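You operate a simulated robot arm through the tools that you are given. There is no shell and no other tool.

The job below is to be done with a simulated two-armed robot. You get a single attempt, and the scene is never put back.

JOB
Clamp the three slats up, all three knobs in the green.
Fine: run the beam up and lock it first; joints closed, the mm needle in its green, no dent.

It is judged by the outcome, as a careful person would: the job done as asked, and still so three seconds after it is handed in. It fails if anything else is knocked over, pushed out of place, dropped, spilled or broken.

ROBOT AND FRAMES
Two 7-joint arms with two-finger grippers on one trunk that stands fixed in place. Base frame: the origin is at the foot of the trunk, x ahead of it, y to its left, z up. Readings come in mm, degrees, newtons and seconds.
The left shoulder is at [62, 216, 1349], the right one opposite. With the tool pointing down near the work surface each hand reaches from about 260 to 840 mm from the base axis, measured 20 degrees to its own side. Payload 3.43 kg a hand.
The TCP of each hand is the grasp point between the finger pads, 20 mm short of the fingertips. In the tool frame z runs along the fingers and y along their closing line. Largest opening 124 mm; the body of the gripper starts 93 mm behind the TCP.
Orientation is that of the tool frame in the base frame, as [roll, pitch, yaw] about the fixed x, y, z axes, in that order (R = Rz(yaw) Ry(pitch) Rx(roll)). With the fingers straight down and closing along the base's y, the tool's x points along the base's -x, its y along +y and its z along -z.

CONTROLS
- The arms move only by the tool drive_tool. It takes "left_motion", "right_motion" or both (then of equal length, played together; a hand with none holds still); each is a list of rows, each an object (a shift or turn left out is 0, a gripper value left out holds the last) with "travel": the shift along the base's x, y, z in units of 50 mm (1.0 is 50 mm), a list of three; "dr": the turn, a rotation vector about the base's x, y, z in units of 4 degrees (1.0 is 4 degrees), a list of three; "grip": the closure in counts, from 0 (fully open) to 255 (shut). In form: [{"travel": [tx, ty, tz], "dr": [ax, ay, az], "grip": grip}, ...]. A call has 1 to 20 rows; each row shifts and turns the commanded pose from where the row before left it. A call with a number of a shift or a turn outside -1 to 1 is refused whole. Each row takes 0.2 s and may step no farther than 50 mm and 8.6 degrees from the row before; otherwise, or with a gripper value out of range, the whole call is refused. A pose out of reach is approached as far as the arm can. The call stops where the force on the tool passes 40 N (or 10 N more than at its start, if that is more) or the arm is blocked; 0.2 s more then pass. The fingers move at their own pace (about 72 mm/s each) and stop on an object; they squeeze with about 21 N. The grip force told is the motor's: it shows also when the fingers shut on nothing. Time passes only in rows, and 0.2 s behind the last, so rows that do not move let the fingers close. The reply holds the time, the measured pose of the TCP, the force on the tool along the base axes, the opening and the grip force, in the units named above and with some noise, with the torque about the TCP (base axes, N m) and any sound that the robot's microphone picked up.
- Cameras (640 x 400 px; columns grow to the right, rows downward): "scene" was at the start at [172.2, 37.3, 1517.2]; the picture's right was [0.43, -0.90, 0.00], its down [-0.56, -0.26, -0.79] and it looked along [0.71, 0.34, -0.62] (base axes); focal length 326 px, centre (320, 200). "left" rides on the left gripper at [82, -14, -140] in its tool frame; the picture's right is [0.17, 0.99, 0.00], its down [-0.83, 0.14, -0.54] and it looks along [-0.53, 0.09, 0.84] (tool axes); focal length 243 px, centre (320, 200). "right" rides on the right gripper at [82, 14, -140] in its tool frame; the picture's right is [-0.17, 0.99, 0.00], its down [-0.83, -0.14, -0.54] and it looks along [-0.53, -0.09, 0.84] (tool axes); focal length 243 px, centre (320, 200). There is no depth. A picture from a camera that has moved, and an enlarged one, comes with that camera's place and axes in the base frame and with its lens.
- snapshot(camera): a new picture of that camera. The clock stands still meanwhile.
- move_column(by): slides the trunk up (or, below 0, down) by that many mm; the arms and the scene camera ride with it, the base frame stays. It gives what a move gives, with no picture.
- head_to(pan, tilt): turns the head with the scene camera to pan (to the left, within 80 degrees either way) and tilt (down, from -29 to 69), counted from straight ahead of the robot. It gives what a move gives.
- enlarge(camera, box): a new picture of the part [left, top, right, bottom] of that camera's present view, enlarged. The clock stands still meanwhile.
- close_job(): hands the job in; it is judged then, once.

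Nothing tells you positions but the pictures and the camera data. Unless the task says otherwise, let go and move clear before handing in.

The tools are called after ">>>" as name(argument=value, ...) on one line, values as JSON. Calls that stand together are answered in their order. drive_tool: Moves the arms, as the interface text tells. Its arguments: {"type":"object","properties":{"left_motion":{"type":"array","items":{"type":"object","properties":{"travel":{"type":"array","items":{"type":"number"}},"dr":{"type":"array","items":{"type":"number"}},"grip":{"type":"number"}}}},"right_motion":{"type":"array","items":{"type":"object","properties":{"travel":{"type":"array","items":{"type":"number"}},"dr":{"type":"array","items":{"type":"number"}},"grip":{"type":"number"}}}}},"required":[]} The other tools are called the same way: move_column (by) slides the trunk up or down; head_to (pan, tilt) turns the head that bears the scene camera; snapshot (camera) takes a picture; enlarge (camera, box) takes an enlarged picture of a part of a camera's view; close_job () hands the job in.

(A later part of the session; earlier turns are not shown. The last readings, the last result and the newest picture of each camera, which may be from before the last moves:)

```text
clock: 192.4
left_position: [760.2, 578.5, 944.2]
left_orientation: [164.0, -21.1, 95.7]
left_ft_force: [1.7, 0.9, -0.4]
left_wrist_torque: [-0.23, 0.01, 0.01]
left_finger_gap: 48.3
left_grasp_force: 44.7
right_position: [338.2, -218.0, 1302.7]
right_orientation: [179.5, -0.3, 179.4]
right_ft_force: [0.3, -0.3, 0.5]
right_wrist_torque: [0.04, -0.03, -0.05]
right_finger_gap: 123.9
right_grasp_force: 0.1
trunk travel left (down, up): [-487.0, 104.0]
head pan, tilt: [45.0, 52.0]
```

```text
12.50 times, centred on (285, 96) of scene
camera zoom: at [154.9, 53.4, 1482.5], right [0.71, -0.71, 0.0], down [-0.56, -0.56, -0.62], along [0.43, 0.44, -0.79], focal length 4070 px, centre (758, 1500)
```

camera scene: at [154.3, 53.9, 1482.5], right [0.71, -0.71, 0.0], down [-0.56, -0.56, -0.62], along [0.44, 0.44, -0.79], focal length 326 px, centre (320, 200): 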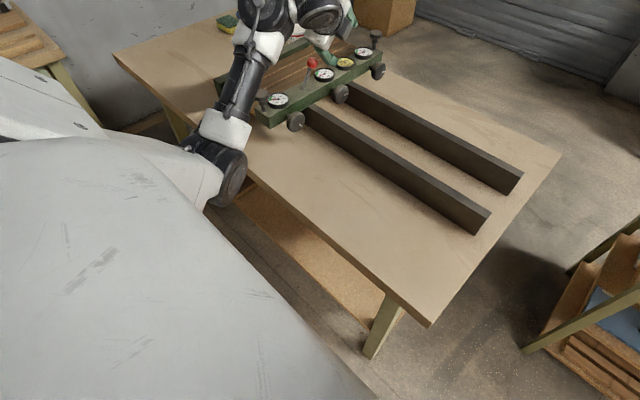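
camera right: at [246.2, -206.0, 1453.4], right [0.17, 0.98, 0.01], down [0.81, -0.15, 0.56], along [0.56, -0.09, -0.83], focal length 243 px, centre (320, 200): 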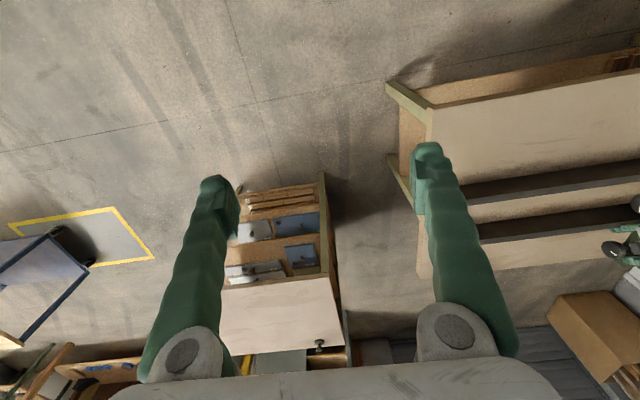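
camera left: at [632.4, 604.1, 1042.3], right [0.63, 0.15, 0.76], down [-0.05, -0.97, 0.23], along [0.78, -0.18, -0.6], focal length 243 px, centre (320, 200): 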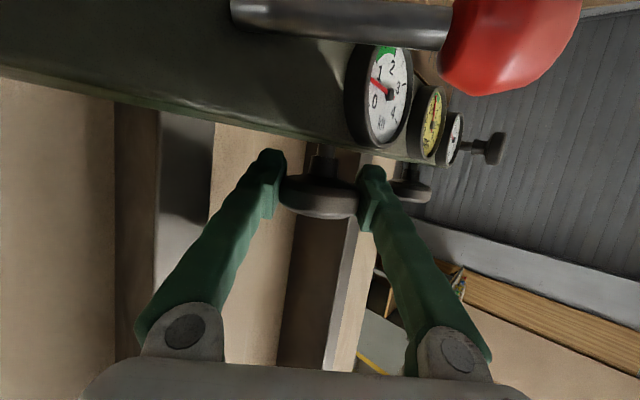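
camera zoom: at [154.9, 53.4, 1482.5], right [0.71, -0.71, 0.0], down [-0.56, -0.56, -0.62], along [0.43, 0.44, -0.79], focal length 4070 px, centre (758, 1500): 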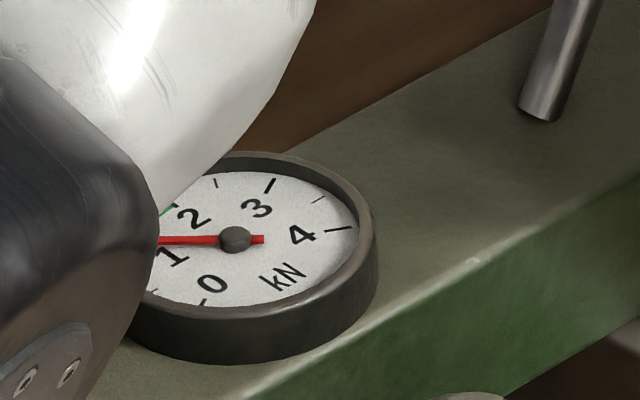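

>>> drive_tool(left_motion=[{"dr": [0, 1, 0]}, {"dr": [0, 1, 0]}])

>>> enlarge(camera="left", box=[270, 0, 640, 210])

```text
clock: 193.0
left_position: [759.7, 579.6, 944.1]
left_orientation: [172.4, -21.6, 92.7]
left_ft_force: [3.5, 0.0, -0.5]
left_wrist_torque: [-0.48, -0.01, 0.24]
left_finger_gap: 48.3
left_grasp_force: 44.7
right_position: [337.8, -218.4, 1303.0]
right_orientation: [179.5, -0.3, 179.4]
right_ft_force: [0.0, -0.3, 0.5]
right_wrist_torque: [0.0, 0.02, 0.01]
right_finger_gap: 123.8
right_grasp_force: 0.1
trunk travel left (down, up): [-487.0, 104.0]
head pan, tilt: [45.0, 52.0]
```

```text
1.73 times, centred on (455, 105) of left
camera zoom: at [726.3, 604.0, 1100.6], right [0.97, 0.15, 0.18], down [0.11, -0.97, 0.21], along [0.21, -0.18, -0.96], focal length 420 px, centre (86, 364)
```

zoom: 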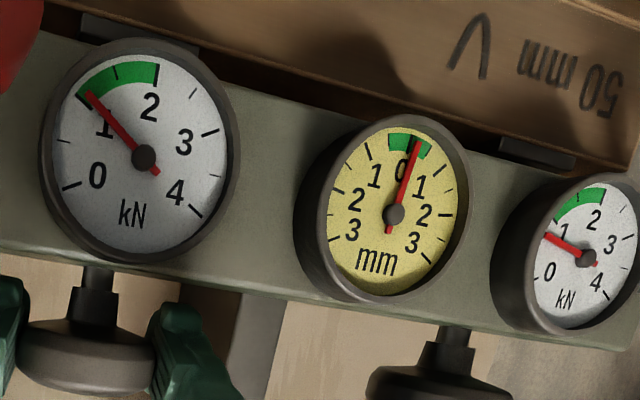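

mm ≈ +0.3, g2 ≈ 1.1, g1 ≈ 1.25, g3 ≈ 0.75. Next I'll bring knob 3 up: release, retreat, then lower the trunk again for reach.

>>> drive_tool(left_motion=[{"grip": 105}, {}, {}, {"dr": [0, -1, 0]}, {"dr": [0, -1, 0]}, {"dr": [0, -1, 0]}, {"dr": [0, -1, 0]}, {"dr": [0, -1, 0]}, {"dr": [0, -1, 0]}, {"dr": [0, -1, 0]}, {"dr": [0, -1, 0]}, {"dr": [0, -1, 0]}, {"dr": [0, -1, 0]}, {"travel": [-0.26, -0.14, 0.24]}, {"travel": [-0.26, -0.14, 0.24]}, {"travel": [-0.2, -0.14, 0.3]}, {"travel": [0.2, -0.2, 0.5]}, {"travel": [0.5, -0.2, 0.5]}, {"travel": [0.7, -0.1, 0.4]}, {"travel": [0.7, 0, 0.4]}])

>>> snapshot(camera="scene")

>>> snapshot(camera="left")

```text
clock: 197.2
left_position: [829.1, 534.2, 1071.7]
left_orientation: [131.0, -14.8, 106.2]
left_ft_force: [0.7, -0.1, -0.3]
left_wrist_torque: [0.01, -0.04, 0.01]
left_finger_gap: 72.7
left_grasp_force: 0.1
right_position: [337.1, -218.0, 1302.5]
right_orientation: [179.4, -0.5, 179.4]
right_ft_force: [-0.1, -0.1, 0.4]
right_wrist_torque: [0.02, 0.03, 0.0]
right_finger_gap: 123.8
right_grasp_force: 0.1
trunk travel left (down, up): [-487.0, 104.0]
head pan, tilt: [45.0, 52.0]
```

```text
taken
camera scene: at [155.4, 52.8, 1482.4], right [0.71, -0.71, 0.0], down [-0.56, -0.56, -0.62], along [0.43, 0.44, -0.79], focal length 326 px, centre (320, 200)
```

scene: 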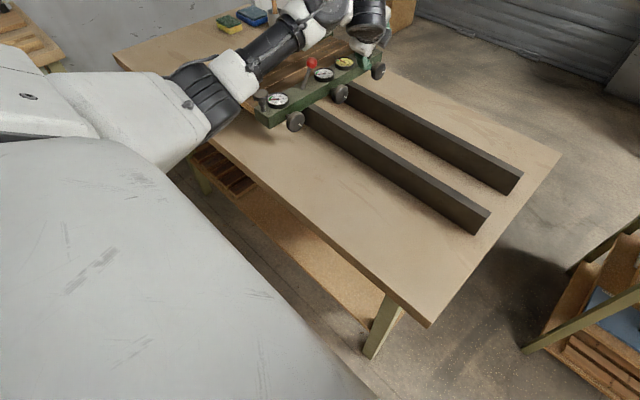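

```text
taken
camera left: at [701.7, 558.2, 1170.8], right [0.63, 0.15, 0.76], down [-0.05, -0.97, 0.23], along [0.77, -0.18, -0.61], focal length 243 px, centre (320, 200)
```

left: 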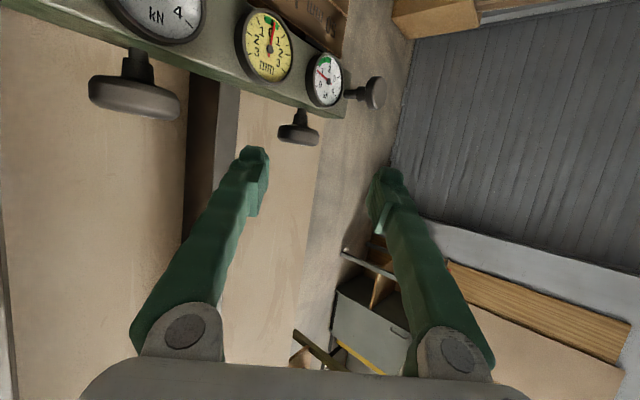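

>>> drive_tool(left_motion=[{"travel": [-0.2, -0.1, 0.5]}, {"travel": [-0.2, -0.1, 0.5]}, {"travel": [-0.1, -0.1, 0.3]}])

>>> move_column(by=-100)

>>> snapshot(camera="scene")

```text
clock: 198.0
left_position: [803.2, 518.4, 1137.3]
left_orientation: [130.9, -14.7, 106.1]
left_ft_force: [0.8, 0.3, -0.2]
left_wrist_torque: [0.01, 0.0, -0.02]
left_finger_gap: 72.4
left_grasp_force: 0.1
right_position: [335.8, -216.7, 1302.5]
right_orientation: [179.6, -0.2, 179.3]
right_ft_force: [0.0, 0.0, 0.3]
right_wrist_torque: [0.03, -0.01, 0.01]
right_finger_gap: 124.0
right_grasp_force: 0.1
trunk travel left (down, up): [-487.0, 104.0]
head pan, tilt: [45.0, 52.0]
```

```text
clock: 199.3
left_position: [803.7, 519.0, 1039.5]
left_orientation: [130.9, -14.7, 106.2]
left_ft_force: [0.5, 0.6, 0.6]
left_wrist_torque: [-0.01, 0.0, 0.02]
left_finger_gap: 72.7
left_grasp_force: 0.1
right_position: [345.9, -217.2, 1183.2]
right_orientation: [179.5, -4.5, 179.3]
right_ft_force: [1.2, -0.5, 0.5]
right_wrist_torque: [0.03, -0.01, 0.0]
right_finger_gap: 124.0
right_grasp_force: 0.0
trunk travel left (down, up): [-387.0, 204.0]
head pan, tilt: [45.0, 52.0]
```

```text
taken
camera scene: at [188.3, 53.6, 1374.9], right [0.71, -0.71, 0.0], down [-0.56, -0.56, -0.62], along [0.44, 0.44, -0.79], focal length 326 px, centre (320, 200)
```

scene: 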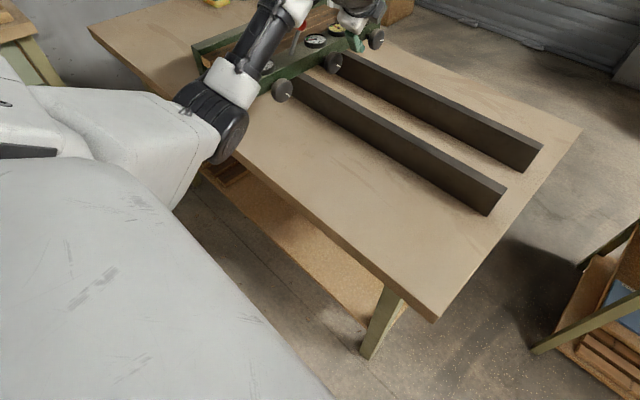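

>>> drive_tool(left_motion=[{"travel": [0.76, 0.34, -0.5]}, {"travel": [0.76, 0.34, -0.5]}, {}])

>>> drive_tool(left_motion=[{"travel": [0.22, 0.12, -0.2]}, {"travel": [0.22, 0.12, -0.2]}, {"travel": [0.22, 0.12, -0.2]}])

>>> snapshot(camera="left")

```text
clock: 200.1
left_position: [878.5, 553.6, 988.6]
left_orientation: [130.9, -14.7, 106.3]
left_ft_force: [-1.0, -0.1, -0.1]
left_wrist_torque: [-0.05, 0.01, -0.01]
left_finger_gap: 72.8
left_grasp_force: 0.1
right_position: [344.4, -217.3, 1184.3]
right_orientation: [179.4, -4.5, 179.3]
right_ft_force: [-1.0, -0.3, -0.6]
right_wrist_torque: [-0.02, -0.02, 0.02]
right_finger_gap: 124.0
right_grasp_force: 0.0
trunk travel left (down, up): [-387.0, 204.0]
head pan, tilt: [45.0, 52.0]
```

```text
clock: 200.9
left_position: [912.4, 570.8, 956.7]
left_orientation: [131.0, -14.7, 106.0]
left_ft_force: [0.0, 0.3, -0.6]
left_wrist_torque: [0.04, -0.01, 0.01]
left_finger_gap: 73.0
left_grasp_force: 0.0
right_position: [344.9, -216.7, 1182.1]
right_orientation: [179.4, -4.6, 179.3]
right_ft_force: [-1.4, 0.5, 0.6]
right_wrist_torque: [0.0, 0.01, 0.02]
right_finger_gap: 123.8
right_grasp_force: 0.0
trunk travel left (down, up): [-387.0, 204.0]
head pan, tilt: [45.0, 52.0]
```

```text
taken
camera left: at [785.9, 595.3, 1056.1], right [0.63, 0.15, 0.76], down [-0.05, -0.97, 0.23], along [0.78, -0.18, -0.6], focal length 243 px, centre (320, 200)
```

left: 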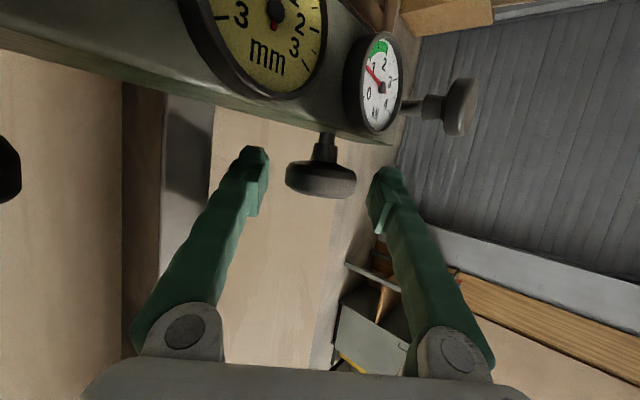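

>>> drive_tool(left_motion=[{"travel": [0.12, 0.065, -0.1], "grip": 112}, {"travel": [0.12, 0.065, -0.09], "dr": [0, -1, 0]}, {"dr": [0, -0.5, 0]}, {}])

>>> snapshot(camera="left")

```text
clock: 201.9
left_position: [924.8, 575.9, 948.0]
left_orientation: [125.0, -13.1, 107.6]
left_ft_force: [0.9, -0.6, 0.3]
left_wrist_torque: [0.0, -0.02, -0.01]
left_finger_gap: 69.5
left_grasp_force: 0.0
right_position: [345.9, -216.3, 1183.8]
right_orientation: [179.3, -4.6, 179.3]
right_ft_force: [-0.1, 0.2, -0.2]
right_wrist_torque: [-0.01, 0.0, 0.04]
right_finger_gap: 124.2
right_grasp_force: 0.1
trunk travel left (down, up): [-387.0, 204.0]
head pan, tilt: [45.0, 52.0]
```

```text
taken
camera left: at [787.9, 601.3, 1033.1], right [0.55, 0.15, 0.82], down [-0.07, -0.97, 0.23], along [0.84, -0.18, -0.52], focal length 243 px, centre (320, 200)
```

left: 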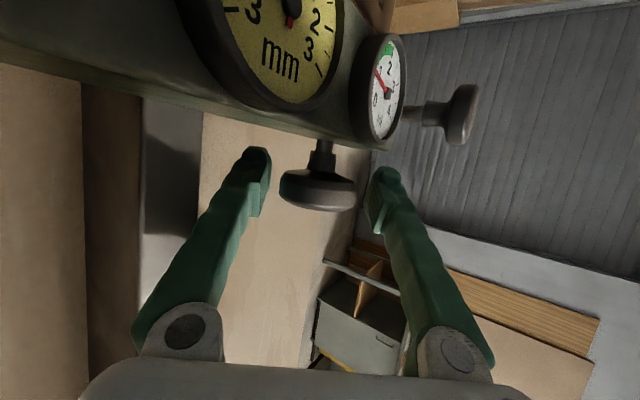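

Aligned on knob 3. I'll grip and do a 16° stroke, well within reach.

>>> drive_tool(left_motion=[{"grip": 180}, {"grip": 255}, {}, {}, {"dr": [0, 1, 0]}, {"dr": [0, 1, 0]}, {"dr": [0, 1, 0]}, {"dr": [0, 1, 0]}, {}])

>>> enlarge(camera="left", box=[160, 0, 480, 200])

>>> enlarge(camera="scene", box=[240, 0, 400, 110])

```text
clock: 203.9
left_position: [924.8, 576.3, 947.3]
left_orientation: [140.9, -17.4, 103.3]
left_ft_force: [8.0, 2.6, -0.3]
left_wrist_torque: [-0.14, -0.06, -0.07]
left_finger_gap: 51.3
left_grasp_force: 45.3
right_position: [346.8, -216.4, 1182.7]
right_orientation: [179.5, -4.6, 179.3]
right_ft_force: [-0.2, 0.0, -0.6]
right_wrist_torque: [-0.02, -0.01, 0.01]
right_finger_gap: 124.1
right_grasp_force: 0.1
trunk travel left (down, up): [-387.0, 204.0]
head pan, tilt: [45.0, 52.0]
```

```text
2.00 times, centred on (320, 100) of left
camera zoom: at [817.6, 601.6, 1067.7], right [0.75, 0.15, 0.64], down [-0.01, -0.97, 0.24], along [0.66, -0.18, -0.73], focal length 485 px, centre (320, 400)
```

zoom: 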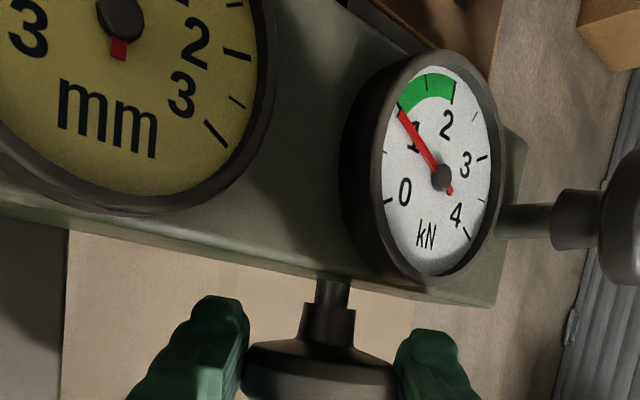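

```text
3.64 times, centred on (320, 55) of scene
camera zoom: at [189.6, 54.1, 1374.7], right [0.71, -0.71, 0.0], down [-0.56, -0.56, -0.61], along [0.43, 0.44, -0.79], focal length 1184 px, centre (320, 727)
```

zoom: 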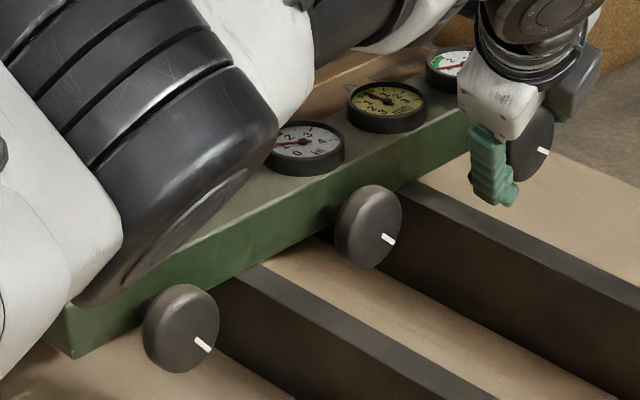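

>>> drive_tool(left_motion=[{"grip": 112}, {}, {}, {"dr": [0, -1, 0]}, {"dr": [0, -1, 0]}, {"dr": [0, -1, 0]}, {"dr": [0, -1, 0]}, {}, {"grip": 180}, {"grip": 255}, {}, {}, {"dr": [0, 1, 0]}, {"dr": [0, 1, 0]}, {"dr": [0, 1, 0]}, {"dr": [0, 1, 0]}, {}])

>>> enlarge(camera="left", box=[160, 0, 480, 200])

>>> enlarge(camera="scene", box=[305, 5, 365, 50])

```text
clock: 207.5
left_position: [924.6, 575.9, 950.2]
left_orientation: [140.9, -17.4, 103.5]
left_ft_force: [4.2, -1.9, -0.3]
left_wrist_torque: [-0.31, -0.06, 0.24]
left_finger_gap: 52.1
left_grasp_force: 45.6
right_position: [345.2, -216.5, 1184.3]
right_orientation: [179.4, -4.6, 179.3]
right_ft_force: [0.6, 0.4, -0.4]
right_wrist_torque: [0.02, -0.02, 0.01]
right_finger_gap: 123.9
right_grasp_force: 0.0
trunk travel left (down, up): [-387.0, 204.0]
head pan, tilt: [45.0, 52.0]
```

```text
2.00 times, centred on (320, 100) of left
camera zoom: at [817.2, 601.1, 1068.1], right [0.75, 0.15, 0.64], down [-0.01, -0.97, 0.24], along [0.66, -0.18, -0.73], focal length 485 px, centre (320, 400)
```

zoom: 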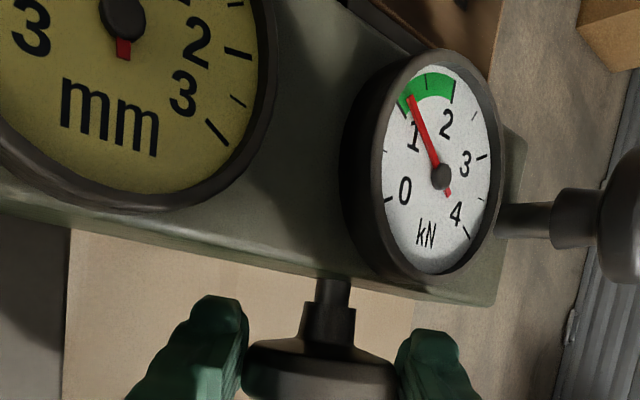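

```text
8.89 times, centred on (335, 28) of scene
camera zoom: at [189.1, 53.7, 1374.7], right [0.71, -0.71, 0.0], down [-0.56, -0.56, -0.62], along [0.43, 0.44, -0.79], focal length 2894 px, centre (187, 1733)
```

zoom: 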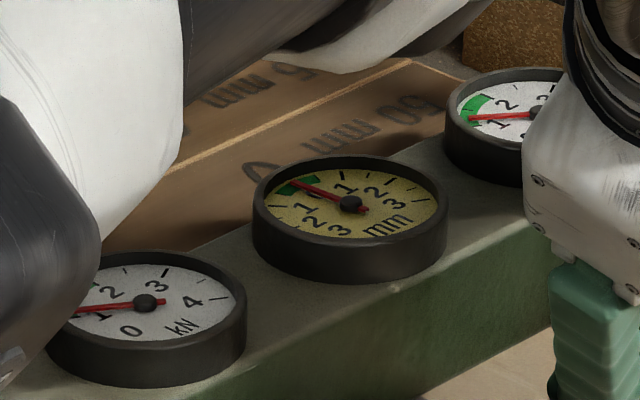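

>>> drive_tool(left_motion=[{"grip": 112}, {}, {}, {"dr": [0, -1, 0]}, {"dr": [0, -1, 0]}, {"dr": [0, -1, 0]}, {"dr": [0, -1, 0]}, {}, {"grip": 180}, {"grip": 255}, {}, {}, {"dr": [0, 1, 0]}, {"dr": [0, 1, 0]}, {"dr": [0, 1, 0]}, {"dr": [0, 1, 0]}, {}])

>>> enlarge(camera="left", box=[160, 0, 480, 200])

>>> enlarge(camera="scene", box=[305, 5, 365, 50])

```text
clock: 211.1
left_position: [925.7, 575.9, 949.9]
left_orientation: [140.9, -17.3, 103.4]
left_ft_force: [3.4, -2.2, 0.4]
left_wrist_torque: [-0.13, -0.06, 0.41]
left_finger_gap: 52.2
left_grasp_force: 45.0
right_position: [345.6, -217.1, 1184.0]
right_orientation: [179.4, -4.5, 179.3]
right_ft_force: [-0.2, 1.5, -0.3]
right_wrist_torque: [0.0, 0.04, -0.02]
right_finger_gap: 124.2
right_grasp_force: 0.0
trunk travel left (down, up): [-387.0, 204.0]
head pan, tilt: [45.0, 52.0]
```

```text
2.00 times, centred on (320, 100) of left
camera zoom: at [817.3, 600.9, 1068.2], right [0.75, 0.15, 0.64], down [-0.01, -0.97, 0.24], along [0.66, -0.18, -0.73], focal length 485 px, centre (320, 400)
```

zoom: 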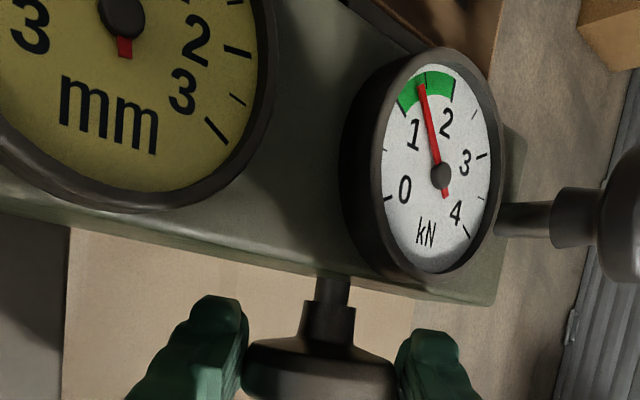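

```text
8.89 times, centred on (335, 28) of scene
camera zoom: at [189.0, 53.6, 1374.8], right [0.71, -0.71, 0.0], down [-0.56, -0.56, -0.62], along [0.43, 0.44, -0.79], focal length 2894 px, centre (187, 1733)
```

zoom: 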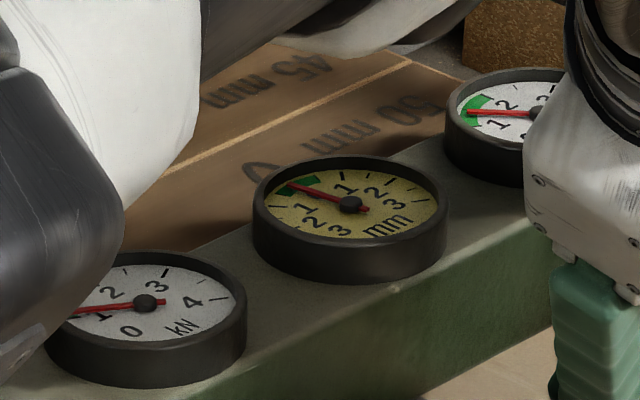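

g3 ≈ 1.45, mm ≈ −0.2. Now knob 2 needs a little more, so I'll retreat and return to it.

>>> drive_tool(left_motion=[{"grip": 112}, {}, {}, {"dr": [0, -1, 0]}, {"dr": [0, -1, 0]}, {"dr": [0, -1, 0]}, {}, {"travel": [-0.27, -0.14, 0.23]}, {"travel": [-0.27, -0.14, 0.23]}, {"travel": [-0.27, -0.14, 0.23]}, {"travel": [-0.27, -0.14, 0.25]}, {"travel": [-0.3, -0.14, 0.4]}, {"travel": [-0.4, -0.14, 0.5]}, {"travel": [-0.5, -0.1, 0.5]}])

>>> snapshot(camera="left")

>>> snapshot(camera="scene")

```text
clock: 214.1
left_position: [810.2, 529.5, 1065.0]
left_orientation: [128.8, -14.3, 106.8]
left_ft_force: [0.1, -0.2, -0.1]
left_wrist_torque: [-0.02, 0.02, 0.03]
left_finger_gap: 69.9
left_grasp_force: 0.2
right_position: [345.1, -216.5, 1185.2]
right_orientation: [179.3, -4.5, 179.3]
right_ft_force: [-0.8, -0.5, 0.4]
right_wrist_torque: [0.0, -0.02, -0.01]
right_finger_gap: 124.1
right_grasp_force: 0.1
trunk travel left (down, up): [-387.0, 204.0]
head pan, tilt: [45.0, 52.0]
```

```text
taken
camera left: at [679.0, 554.8, 1160.0], right [0.6, 0.15, 0.78], down [-0.05, -0.97, 0.23], along [0.8, -0.18, -0.58], focal length 243 px, centre (320, 200)
```

left: 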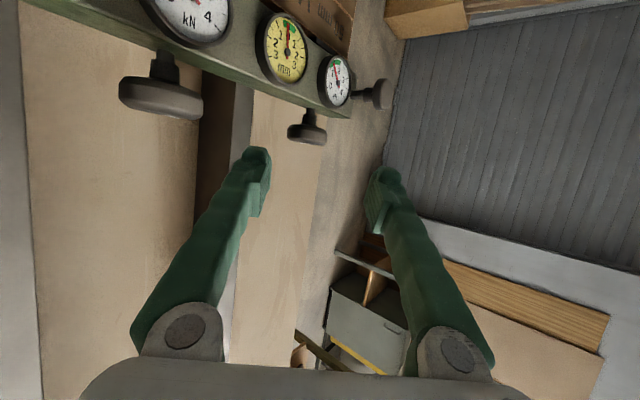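

```text
taken
camera scene: at [188.0, 53.3, 1374.9], right [0.71, -0.71, 0.0], down [-0.56, -0.56, -0.62], along [0.44, 0.44, -0.79], focal length 326 px, centre (320, 200)
```

scene: 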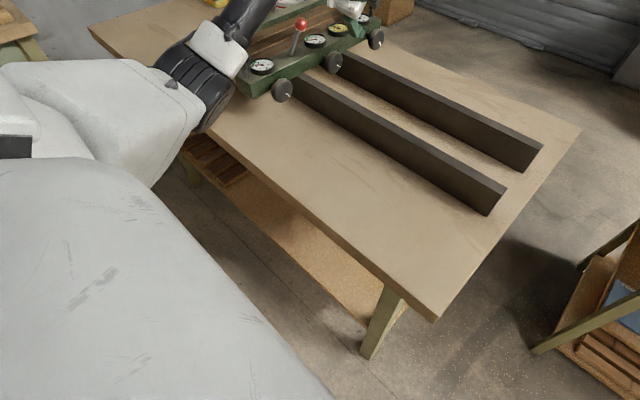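

>>> enlarge(camera="scene", box=[240, 10, 370, 90])

>>> enlarge(camera="scene", box=[296, 15, 356, 55])

>>> enlarge(camera="scene", box=[244, 50, 284, 80])

```text
4.92 times, centred on (305, 50) of scene
camera zoom: at [188.0, 53.3, 1374.9], right [0.71, -0.71, 0.0], down [-0.56, -0.56, -0.62], along [0.44, 0.44, -0.79], focal length 1603 px, centre (394, 938)
```

zoom: 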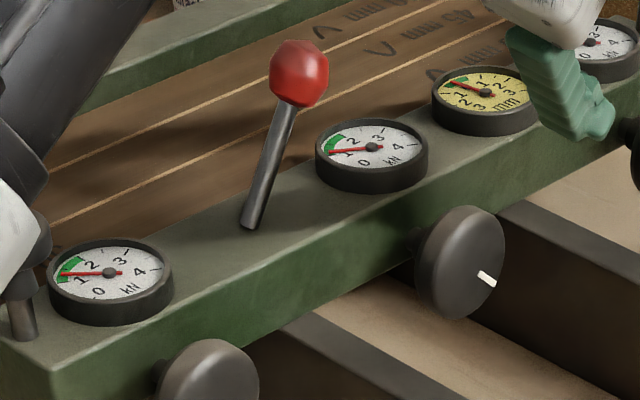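

```text
10.00 times, centred on (326, 35) of scene
camera zoom: at [188.0, 53.3, 1374.9], right [0.71, -0.71, 0.0], down [-0.56, -0.56, -0.62], along [0.44, 0.44, -0.79], focal length 3256 px, centre (260, 1850)
```

zoom: 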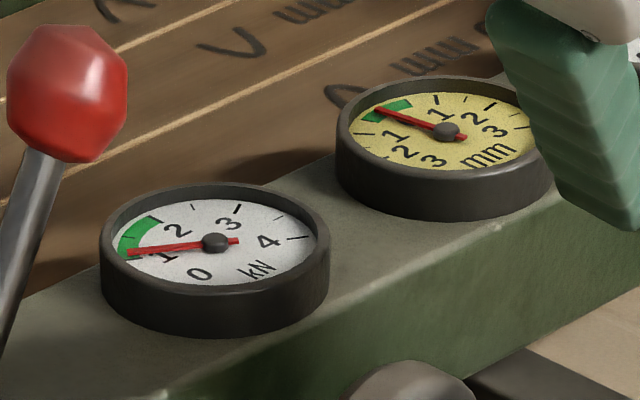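

```text
13.33 times, centred on (264, 65) of scene
camera zoom: at [188.0, 53.3, 1374.9], right [0.71, -0.71, 0.0], down [-0.56, -0.56, -0.62], along [0.44, 0.44, -0.79], focal length 4342 px, centre (1067, 2000)
```

zoom: 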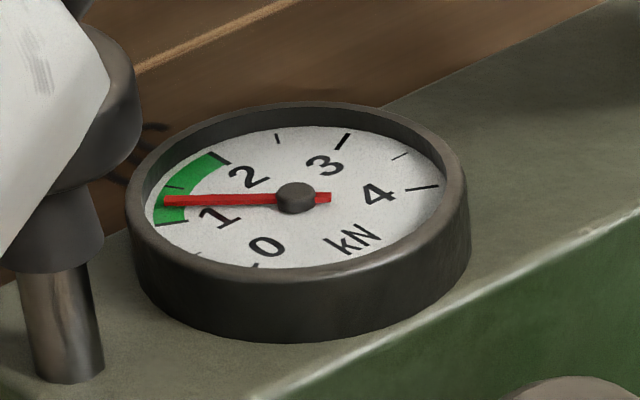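

All three are now in green (1.33 / 1.08 / 1.45) with mm near −0.15. Gauge 2 is marginal, so I'll give knob 2 a small final nudge for margin.

>>> drive_tool(left_motion=[{"travel": [-0.55, 0.2, 0]}, {"travel": [-0.55, 0.2, 0], "grip": 105}, {"travel": [-0.56, 0.2, -0.1]}, {"travel": [0, 0, -0.75]}, {"travel": [0, 0, -0.75]}, {}])

>>> snapshot(camera="left")

>>> snapshot(camera="scene")

```text
clock: 215.5
left_position: [724.9, 559.8, 984.2]
left_orientation: [128.9, -14.1, 106.7]
left_ft_force: [0.2, 0.0, 0.7]
left_wrist_torque: [0.03, -0.05, -0.01]
left_finger_gap: 72.9
left_grasp_force: 0.1
right_position: [344.7, -216.5, 1184.0]
right_orientation: [179.4, -4.6, 179.3]
right_ft_force: [-0.3, 0.2, -0.5]
right_wrist_torque: [0.0, -0.01, -0.01]
right_finger_gap: 123.9
right_grasp_force: 0.1
trunk travel left (down, up): [-387.0, 204.0]
head pan, tilt: [45.0, 52.0]
```

```text
taken
camera left: at [596.3, 584.7, 1078.8], right [0.6, 0.15, 0.78], down [-0.06, -0.97, 0.23], along [0.8, -0.18, -0.58], focal length 243 px, centre (320, 200)
```

left: 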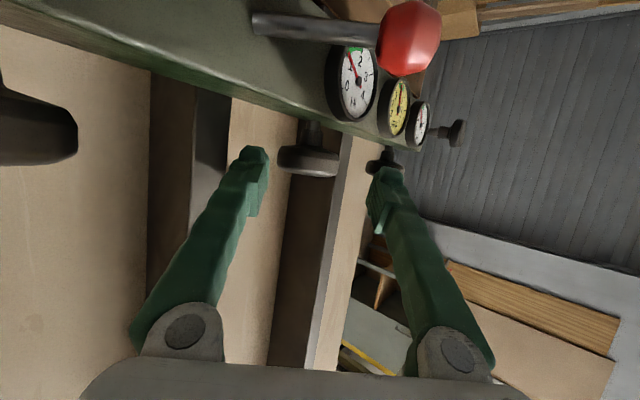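

```text
taken
camera scene: at [188.1, 53.9, 1374.9], right [0.71, -0.71, 0.0], down [-0.56, -0.56, -0.62], along [0.44, 0.44, -0.79], focal length 326 px, centre (320, 200)
```

scene: 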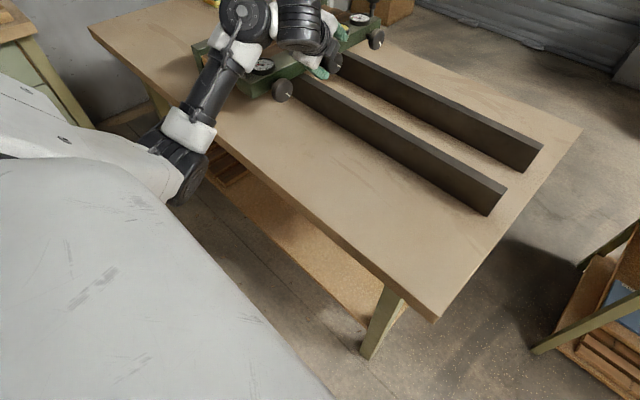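

>>> drive_tool(left_motion=[{"travel": [0.227, 0.118, -0.267]}, {"travel": [0.227, 0.118, -0.267]}, {"travel": [0.227, 0.118, -0.267]}, {}, {"grip": 180}, {"grip": 255}, {}, {}, {"dr": [0, 1, 0]}, {"dr": [0, 1, 0]}, {"dr": [0, 1, 0]}])

>>> enlarge(camera="left", box=[270, 0, 590, 200])

```text
clock: 217.9
left_position: [760.0, 576.5, 942.6]
left_orientation: [141.2, -17.2, 103.5]
left_ft_force: [-15.8, -6.9, -18.0]
left_wrist_torque: [0.23, 0.01, 0.51]
left_finger_gap: 48.4
left_grasp_force: 45.1
right_position: [345.5, -216.3, 1184.4]
right_orientation: [179.4, -4.5, 179.3]
right_ft_force: [0.8, -0.5, 1.1]
right_wrist_torque: [0.02, 0.01, 0.0]
right_finger_gap: 124.0
right_grasp_force: 0.0
trunk travel left (down, up): [-387.0, 204.0]
head pan, tilt: [45.0, 52.0]
```

```text
2.00 times, centred on (430, 100) of left
camera zoom: at [653.0, 602.4, 1062.2], right [0.75, 0.15, 0.64], down [0.0, -0.97, 0.24], along [0.66, -0.18, -0.73], focal length 485 px, centre (100, 400)
```

zoom: 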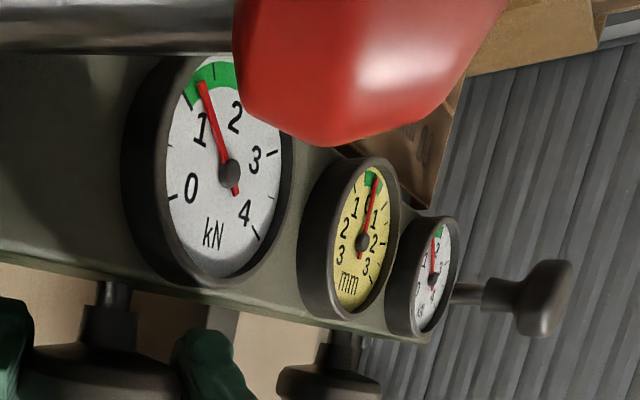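

Gauge 2 is now about 1.3 and mm about +0.15, so that's good. I'll release and retreat clear.

>>> drive_tool(left_motion=[{"grip": 105}, {}, {}, {"dr": [0, -1, 0]}, {"dr": [0, -1, 0]}, {}, {"travel": [-0.26, -0.14, 0.24]}, {"travel": [-0.26, -0.14, 0.24]}, {"travel": [-0.26, -0.14, 0.3]}, {"travel": [0, -0.2, 0.5]}, {"travel": [0, -0.2, 0.6]}, {"travel": [0, -0.3, 0.6]}, {"travel": [-0.2, -0.4, 0.4]}, {"travel": [-0.2, -0.4, 0.2]}])

>>> snapshot(camera="left")

>>> snapshot(camera="scene")

```text
clock: 220.9
left_position: [701.9, 480.4, 1099.8]
left_orientation: [132.8, -15.4, 105.6]
left_ft_force: [-0.2, 0.6, -0.3]
left_wrist_torque: [0.0, -0.02, 0.0]
left_finger_gap: 73.1
left_grasp_force: 0.1
right_position: [345.1, -215.6, 1182.6]
right_orientation: [179.4, -4.6, 179.3]
right_ft_force: [0.5, 0.1, 0.7]
right_wrist_torque: [0.02, -0.02, 0.02]
right_finger_gap: 123.9
right_grasp_force: 0.1
trunk travel left (down, up): [-387.0, 204.0]
head pan, tilt: [45.0, 52.0]
```

```text
taken
camera left: at [578.8, 506.5, 1202.7], right [0.66, 0.15, 0.74], down [-0.04, -0.97, 0.23], along [0.75, -0.18, -0.63], focal length 243 px, centre (320, 200)
```

left: 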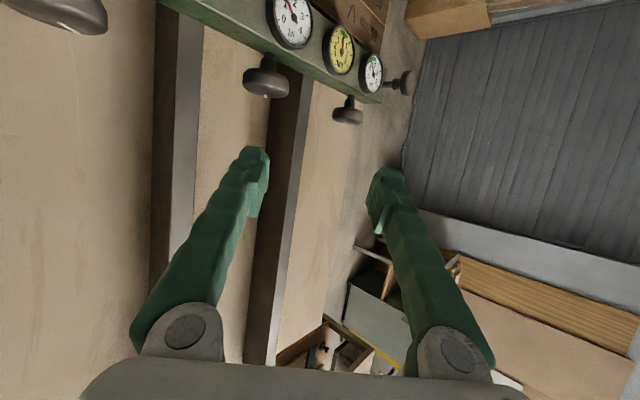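

```text
taken
camera scene: at [188.2, 53.4, 1374.9], right [0.71, -0.71, 0.0], down [-0.56, -0.56, -0.62], along [0.44, 0.44, -0.79], focal length 326 px, centre (320, 200)
```

scene: 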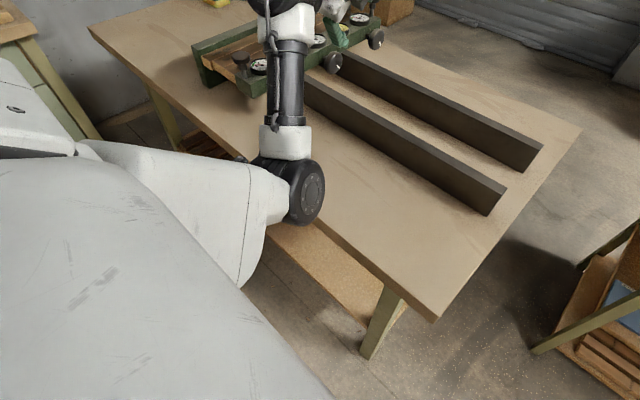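

>>> move_column(by=110)

>>> drive_tool(left_motion=[{"travel": [0, -0.6, 0.2]}, {"travel": [0, -0.6, 0.2]}, {"travel": [-0.2, -0.6, 0]}, {"travel": [-0.3, -0.4, 0]}])

>>> head_to(pan=42, tilt=40)

>>> snapshot(camera="scene")

>>> snapshot(camera="left")

```text
clock: 222.3
left_position: [702.7, 479.7, 1207.2]
left_orientation: [132.9, -15.3, 105.7]
left_ft_force: [-0.3, -0.2, -0.1]
left_wrist_torque: [-0.02, 0.01, -0.03]
left_finger_gap: 72.8
left_grasp_force: 0.0
right_position: [333.5, -216.1, 1321.0]
right_orientation: [179.5, 0.7, 179.2]
right_ft_force: [0.0, 0.5, 0.7]
right_wrist_torque: [0.01, 0.06, -0.02]
right_finger_gap: 124.2
right_grasp_force: 0.0
trunk travel left (down, up): [-497.0, 94.0]
head pan, tilt: [45.0, 52.0]
```

```text
clock: 223.3
left_position: [676.5, 372.2, 1230.0]
left_orientation: [133.0, -15.3, 105.7]
left_ft_force: [0.8, -0.9, 0.7]
left_wrist_torque: [0.0, -0.03, -0.05]
left_finger_gap: 72.7
left_grasp_force: 0.1
right_position: [331.1, -216.8, 1321.8]
right_orientation: [179.4, 0.6, 179.2]
right_ft_force: [-0.4, 0.1, -0.3]
right_wrist_torque: [-0.04, -0.03, 0.0]
right_finger_gap: 124.2
right_grasp_force: 0.1
trunk travel left (down, up): [-497.0, 94.0]
head pan, tilt: [45.0, 52.0]
```

```text
clock: 224.1
left_position: [677.4, 371.7, 1228.9]
left_orientation: [132.8, -15.3, 105.6]
left_ft_force: [0.9, -0.5, 0.3]
left_wrist_torque: [0.05, -0.02, 0.0]
left_finger_gap: 72.9
left_grasp_force: 0.1
right_position: [333.7, -215.4, 1320.9]
right_orientation: [179.3, 0.6, 179.2]
right_ft_force: [-0.9, 0.0, 0.0]
right_wrist_torque: [0.01, -0.01, -0.01]
right_finger_gap: 124.1
right_grasp_force: 0.0
trunk travel left (down, up): [-497.0, 94.0]
head pan, tilt: [42.0, 40.0]
```

```text
taken
camera scene: at [159.2, 57.7, 1511.1], right [0.67, -0.74, 0.0], down [-0.48, -0.43, -0.77], along [0.57, 0.51, -0.64], focal length 326 px, centre (320, 200)
```

scene: 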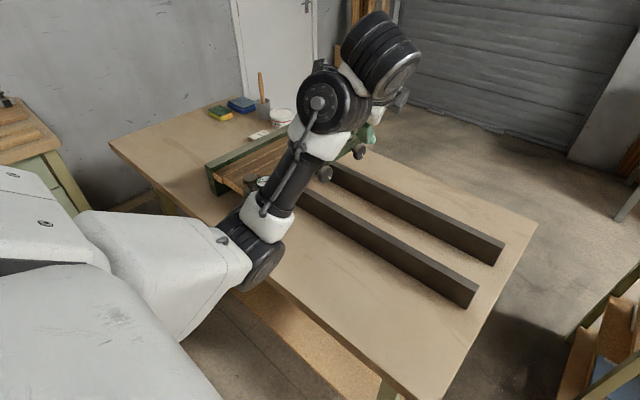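

```text
taken
camera left: at [553.9, 397.0, 1331.8], right [0.66, 0.15, 0.74], down [-0.04, -0.97, 0.23], along [0.75, -0.18, -0.63], focal length 243 px, centre (320, 200)
```

left: 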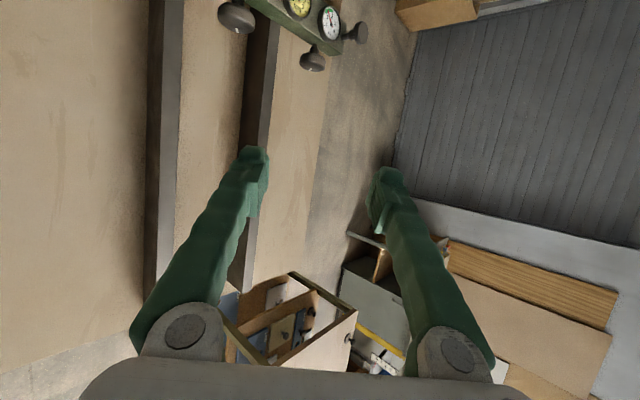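

>>> drive_tool(left_motion=[{"travel": [-0.3, -0.7, 0.1]}, {"travel": [-0.3, -0.7, 0.1]}, {"travel": [-0.3, -0.7, 0.1]}])

>>> snapshot(camera="scene")

```text
clock: 224.8
left_position: [677.1, 372.1, 1229.3]
left_orientation: [133.0, -15.3, 105.7]
left_ft_force: [-0.3, 0.8, -0.3]
left_wrist_torque: [-0.02, -0.01, 0.01]
left_finger_gap: 72.8
left_grasp_force: 0.0
left hand out of reach, approached as far as the arm can: row 1, 2, 3
right_position: [332.3, -217.9, 1322.1]
right_orientation: [179.5, 0.6, 179.3]
right_ft_force: [0.0, -0.8, -0.2]
right_wrist_torque: [-0.01, 0.0, 0.01]
right_finger_gap: 124.0
right_grasp_force: 0.0
trunk travel left (down, up): [-497.0, 94.0]
head pan, tilt: [42.0, 40.0]
```

```text
taken
camera scene: at [159.1, 57.3, 1511.2], right [0.67, -0.74, 0.0], down [-0.48, -0.43, -0.77], along [0.57, 0.51, -0.64], focal length 326 px, centre (320, 200)
```

scene: 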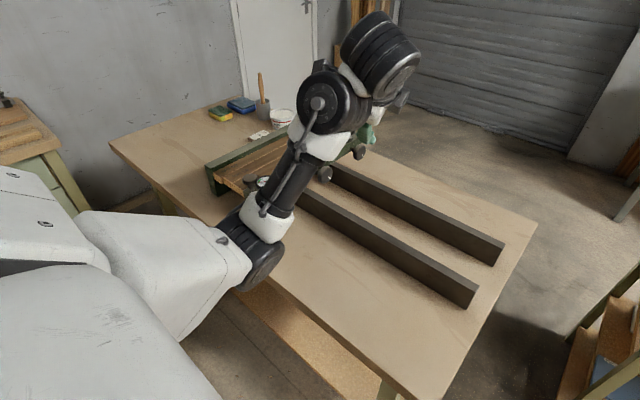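

I'll pose the left hand higher above the beam, looking down, to get a clear final view.

>>> drive_tool(left_motion=[{"travel": [0, 0.4, 0.1], "dr": [0, 1, 0]}, {"travel": [0, 0.4, 0.1], "dr": [0, 1, 0]}, {"travel": [-0.1, 0.3, 0], "dr": [0, 1, 0]}, {"travel": [-0.2, 0.3, 0], "dr": [0, 1, 0]}, {"travel": [-0.2, 0, 0], "dr": [0, 1, 0]}])

>>> snapshot(camera="left")

>>> snapshot(camera="scene")

```text
clock: 226.1
left_position: [629.1, 460.4, 1113.7]
left_orientation: [149.3, -19.0, 100.8]
left_ft_force: [0.7, -0.5, 0.0]
left_wrist_torque: [0.01, -0.02, 0.01]
left_finger_gap: 73.0
left_grasp_force: 0.0
left hand out of reach, approached as far as the arm can: row 1, 2, 3, 4, 5
right_position: [333.8, -219.5, 1320.7]
right_orientation: [179.3, 0.6, 179.2]
right_ft_force: [0.3, -1.0, -0.3]
right_wrist_torque: [0.01, 0.02, 0.02]
right_finger_gap: 123.9
right_grasp_force: 0.0
trunk travel left (down, up): [-497.0, 94.0]
head pan, tilt: [42.0, 40.0]
```

```text
taken
camera left: at [540.3, 485.6, 1246.9], right [0.83, 0.15, 0.53], down [0.03, -0.97, 0.23], along [0.55, -0.18, -0.81], focal length 243 px, centre (320, 200)
```

left: 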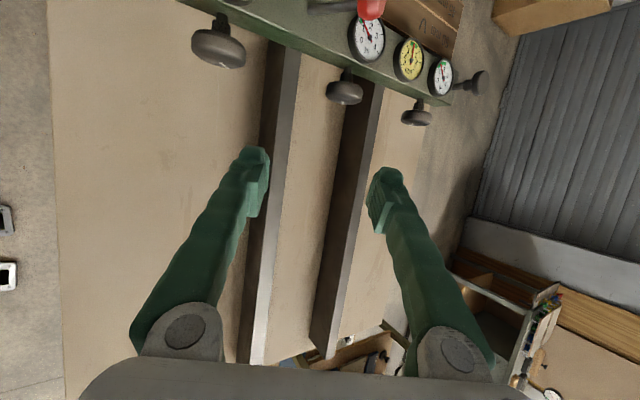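

```text
taken
camera scene: at [159.4, 55.4, 1511.3], right [0.67, -0.74, 0.0], down [-0.48, -0.43, -0.77], along [0.57, 0.51, -0.64], focal length 326 px, centre (320, 200)
```

scene: 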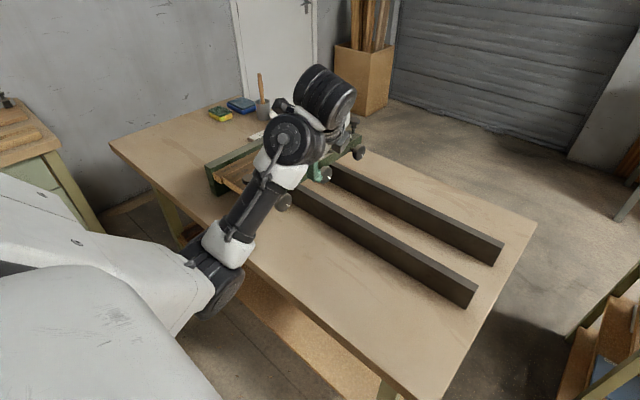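

>>> enlarge(camera="left", box=[330, 0, 490, 110])

>>> drive_tool(left_motion=[{"travel": [-0.3, -0.2, 0.1]}, {"travel": [-0.3, -0.2, 0.1]}])

>>> snapshot(camera="left")

>>> snapshot(camera="scene")

```text
3.64 times, centred on (410, 55) of left
camera zoom: at [540.3, 485.6, 1246.9], right [0.83, 0.15, 0.53], down [0.03, -0.97, 0.23], along [0.55, -0.18, -0.81], focal length 882 px, centre (-7, 727)
```

zoom: 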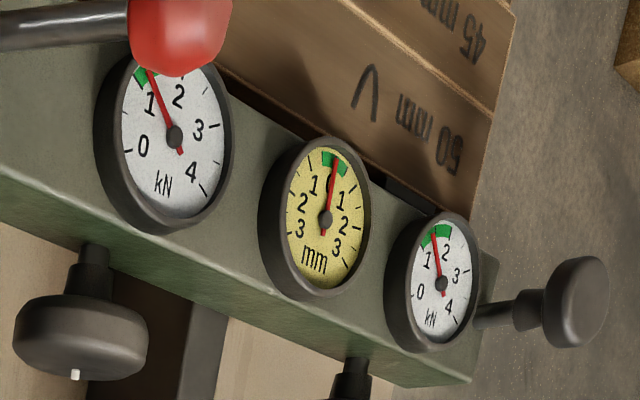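

```text
clock: 226.7
left_position: [630.6, 461.0, 1113.4]
left_orientation: [149.1, -18.9, 100.7]
left_ft_force: [0.5, -0.3, 0.6]
left_wrist_torque: [0.01, -0.02, 0.02]
left_finger_gap: 73.2
left_grasp_force: 0.0
left hand out of reach, approached as far as the arm can: row 1, 2
right_position: [334.4, -217.6, 1320.5]
right_orientation: [179.3, 0.6, 179.2]
right_ft_force: [-0.1, 0.0, 0.5]
right_wrist_torque: [-0.01, 0.03, -0.03]
right_finger_gap: 124.2
right_grasp_force: 0.1
trunk travel left (down, up): [-497.0, 94.0]
head pan, tilt: [42.0, 40.0]
```

```text
taken
camera left: at [540.3, 486.6, 1246.5], right [0.83, 0.15, 0.53], down [0.03, -0.97, 0.24], along [0.55, -0.18, -0.81], focal length 243 px, centre (320, 200)
```

left: 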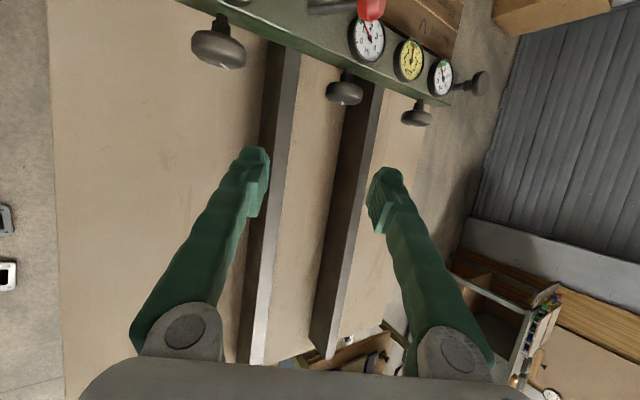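

```text
taken
camera scene: at [159.2, 56.8, 1511.2], right [0.67, -0.74, 0.0], down [-0.48, -0.43, -0.77], along [0.57, 0.51, -0.64], focal length 326 px, centre (320, 200)
```

scene: 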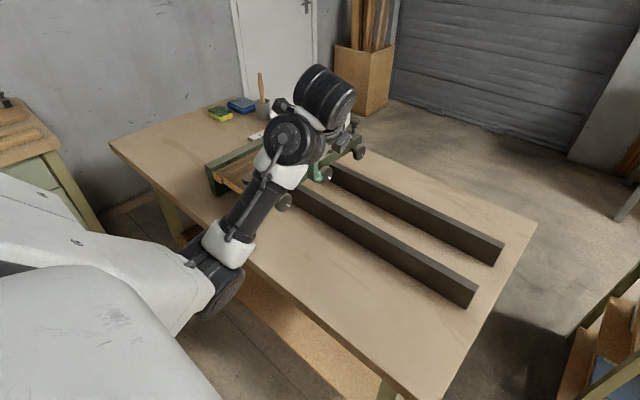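

Gauges 2 and 3 and mm are all in green. I need to see gauge 1, so I'll shift the hand slightly toward +y.

>>> drive_tool(left_motion=[{"travel": [0, 0.4, 0.1]}, {"travel": [0, 0.4, 0.1]}])

>>> snapshot(camera="left")

>>> enlarge(camera="scene", box=[190, 100, 390, 220])

```text
clock: 227.2
left_position: [630.3, 502.6, 1123.4]
left_orientation: [149.4, -19.0, 100.7]
left_ft_force: [-0.5, 0.4, -0.3]
left_wrist_torque: [0.0, 0.02, -0.01]
left_finger_gap: 72.7
left_grasp_force: 0.1
right_position: [332.2, -217.0, 1320.9]
right_orientation: [179.3, 0.5, 179.2]
right_ft_force: [-0.6, -0.4, -0.5]
right_wrist_torque: [-0.02, 0.02, 0.01]
right_finger_gap: 124.0
right_grasp_force: 0.1
trunk travel left (down, up): [-497.0, 94.0]
head pan, tilt: [42.0, 40.0]
```

```text
taken
camera left: at [540.9, 527.8, 1255.9], right [0.83, 0.15, 0.53], down [0.03, -0.97, 0.24], along [0.55, -0.18, -0.81], focal length 243 px, centre (320, 200)
```

left: 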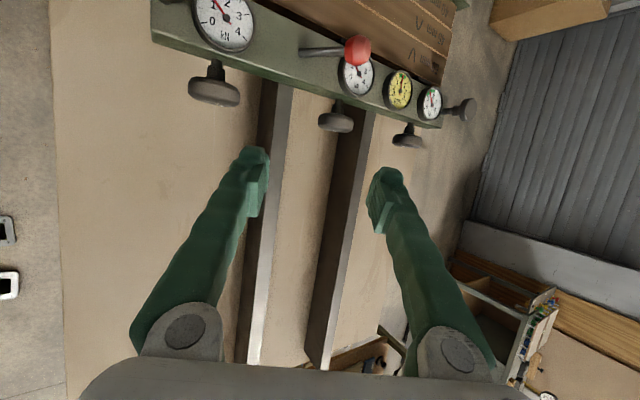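

```text
3.20 times, centred on (290, 160) of scene
camera zoom: at [159.1, 57.6, 1511.2], right [0.67, -0.74, 0.0], down [-0.48, -0.43, -0.77], along [0.57, 0.51, -0.64], focal length 1042 px, centre (416, 328)
```

zoom: 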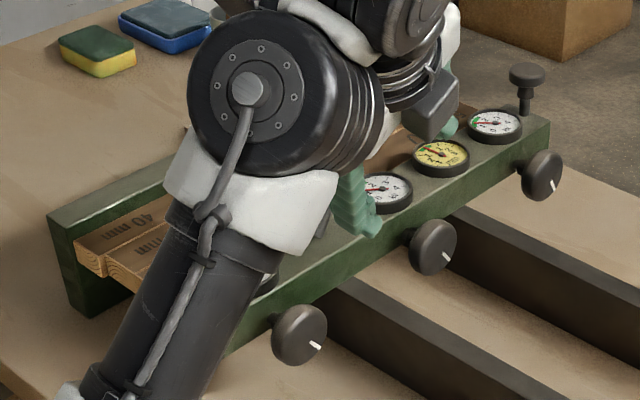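

>>> enlarge(camera="left", box=[150, 0, 310, 100])

>>> drive_tool(left_motion=[{"travel": [0, 0.4, 0.1]}, {"travel": [0, 0.3, 0.1]}])

>>> snapshot(camera="left")

>>> enlarge(camera="left", box=[140, 0, 460, 190])

```text
4.00 times, centred on (230, 50) of left
camera zoom: at [540.9, 527.8, 1255.9], right [0.83, 0.15, 0.53], down [0.03, -0.97, 0.24], along [0.55, -0.18, -0.81], focal length 970 px, centre (680, 800)
```

zoom: 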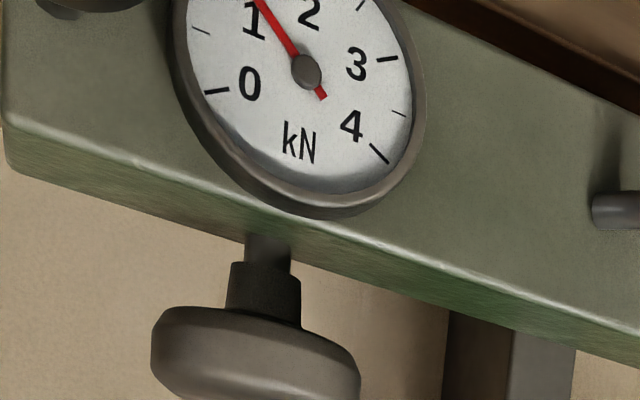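

```text
clock: 227.8
left_position: [630.7, 537.7, 1132.9]
left_orientation: [149.3, -18.8, 100.8]
left_ft_force: [-0.6, -0.6, -0.2]
left_wrist_torque: [0.01, 0.0, 0.01]
left_finger_gap: 72.9
left_grasp_force: 0.1
right_position: [333.6, -216.2, 1321.7]
right_orientation: [179.4, 0.6, 179.2]
right_ft_force: [-0.2, 0.2, 0.1]
right_wrist_torque: [-0.01, -0.01, 0.04]
right_finger_gap: 123.9
right_grasp_force: 0.1
trunk travel left (down, up): [-497.0, 94.0]
head pan, tilt: [42.0, 40.0]
```

```text
taken
camera left: at [540.5, 562.7, 1265.8], right [0.83, 0.15, 0.53], down [0.03, -0.97, 0.24], along [0.55, -0.18, -0.81], focal length 243 px, centre (320, 200)
```

left: 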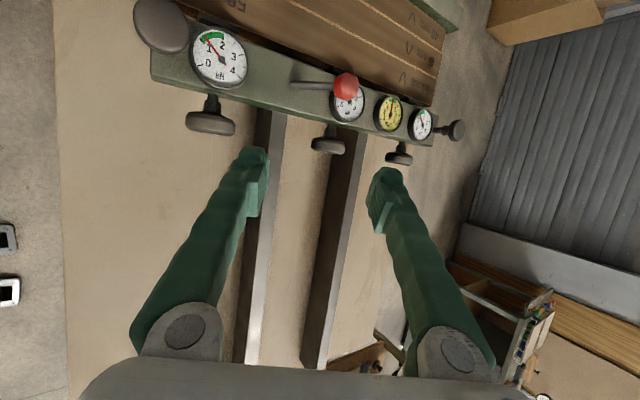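

```text
2.00 times, centred on (300, 95) of left
camera zoom: at [540.5, 562.7, 1265.8], right [0.83, 0.15, 0.53], down [0.03, -0.97, 0.24], along [0.55, -0.18, -0.81], focal length 485 px, centre (360, 410)
```

zoom: 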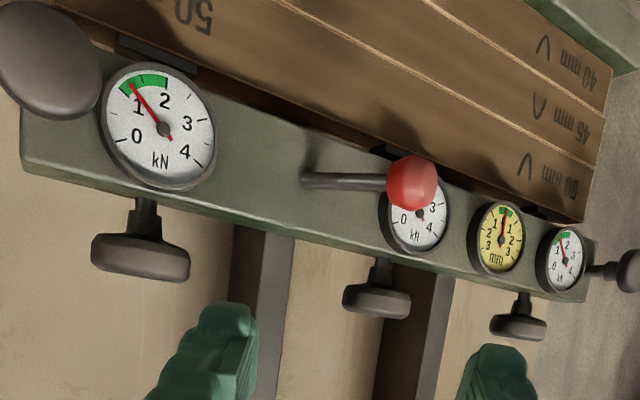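

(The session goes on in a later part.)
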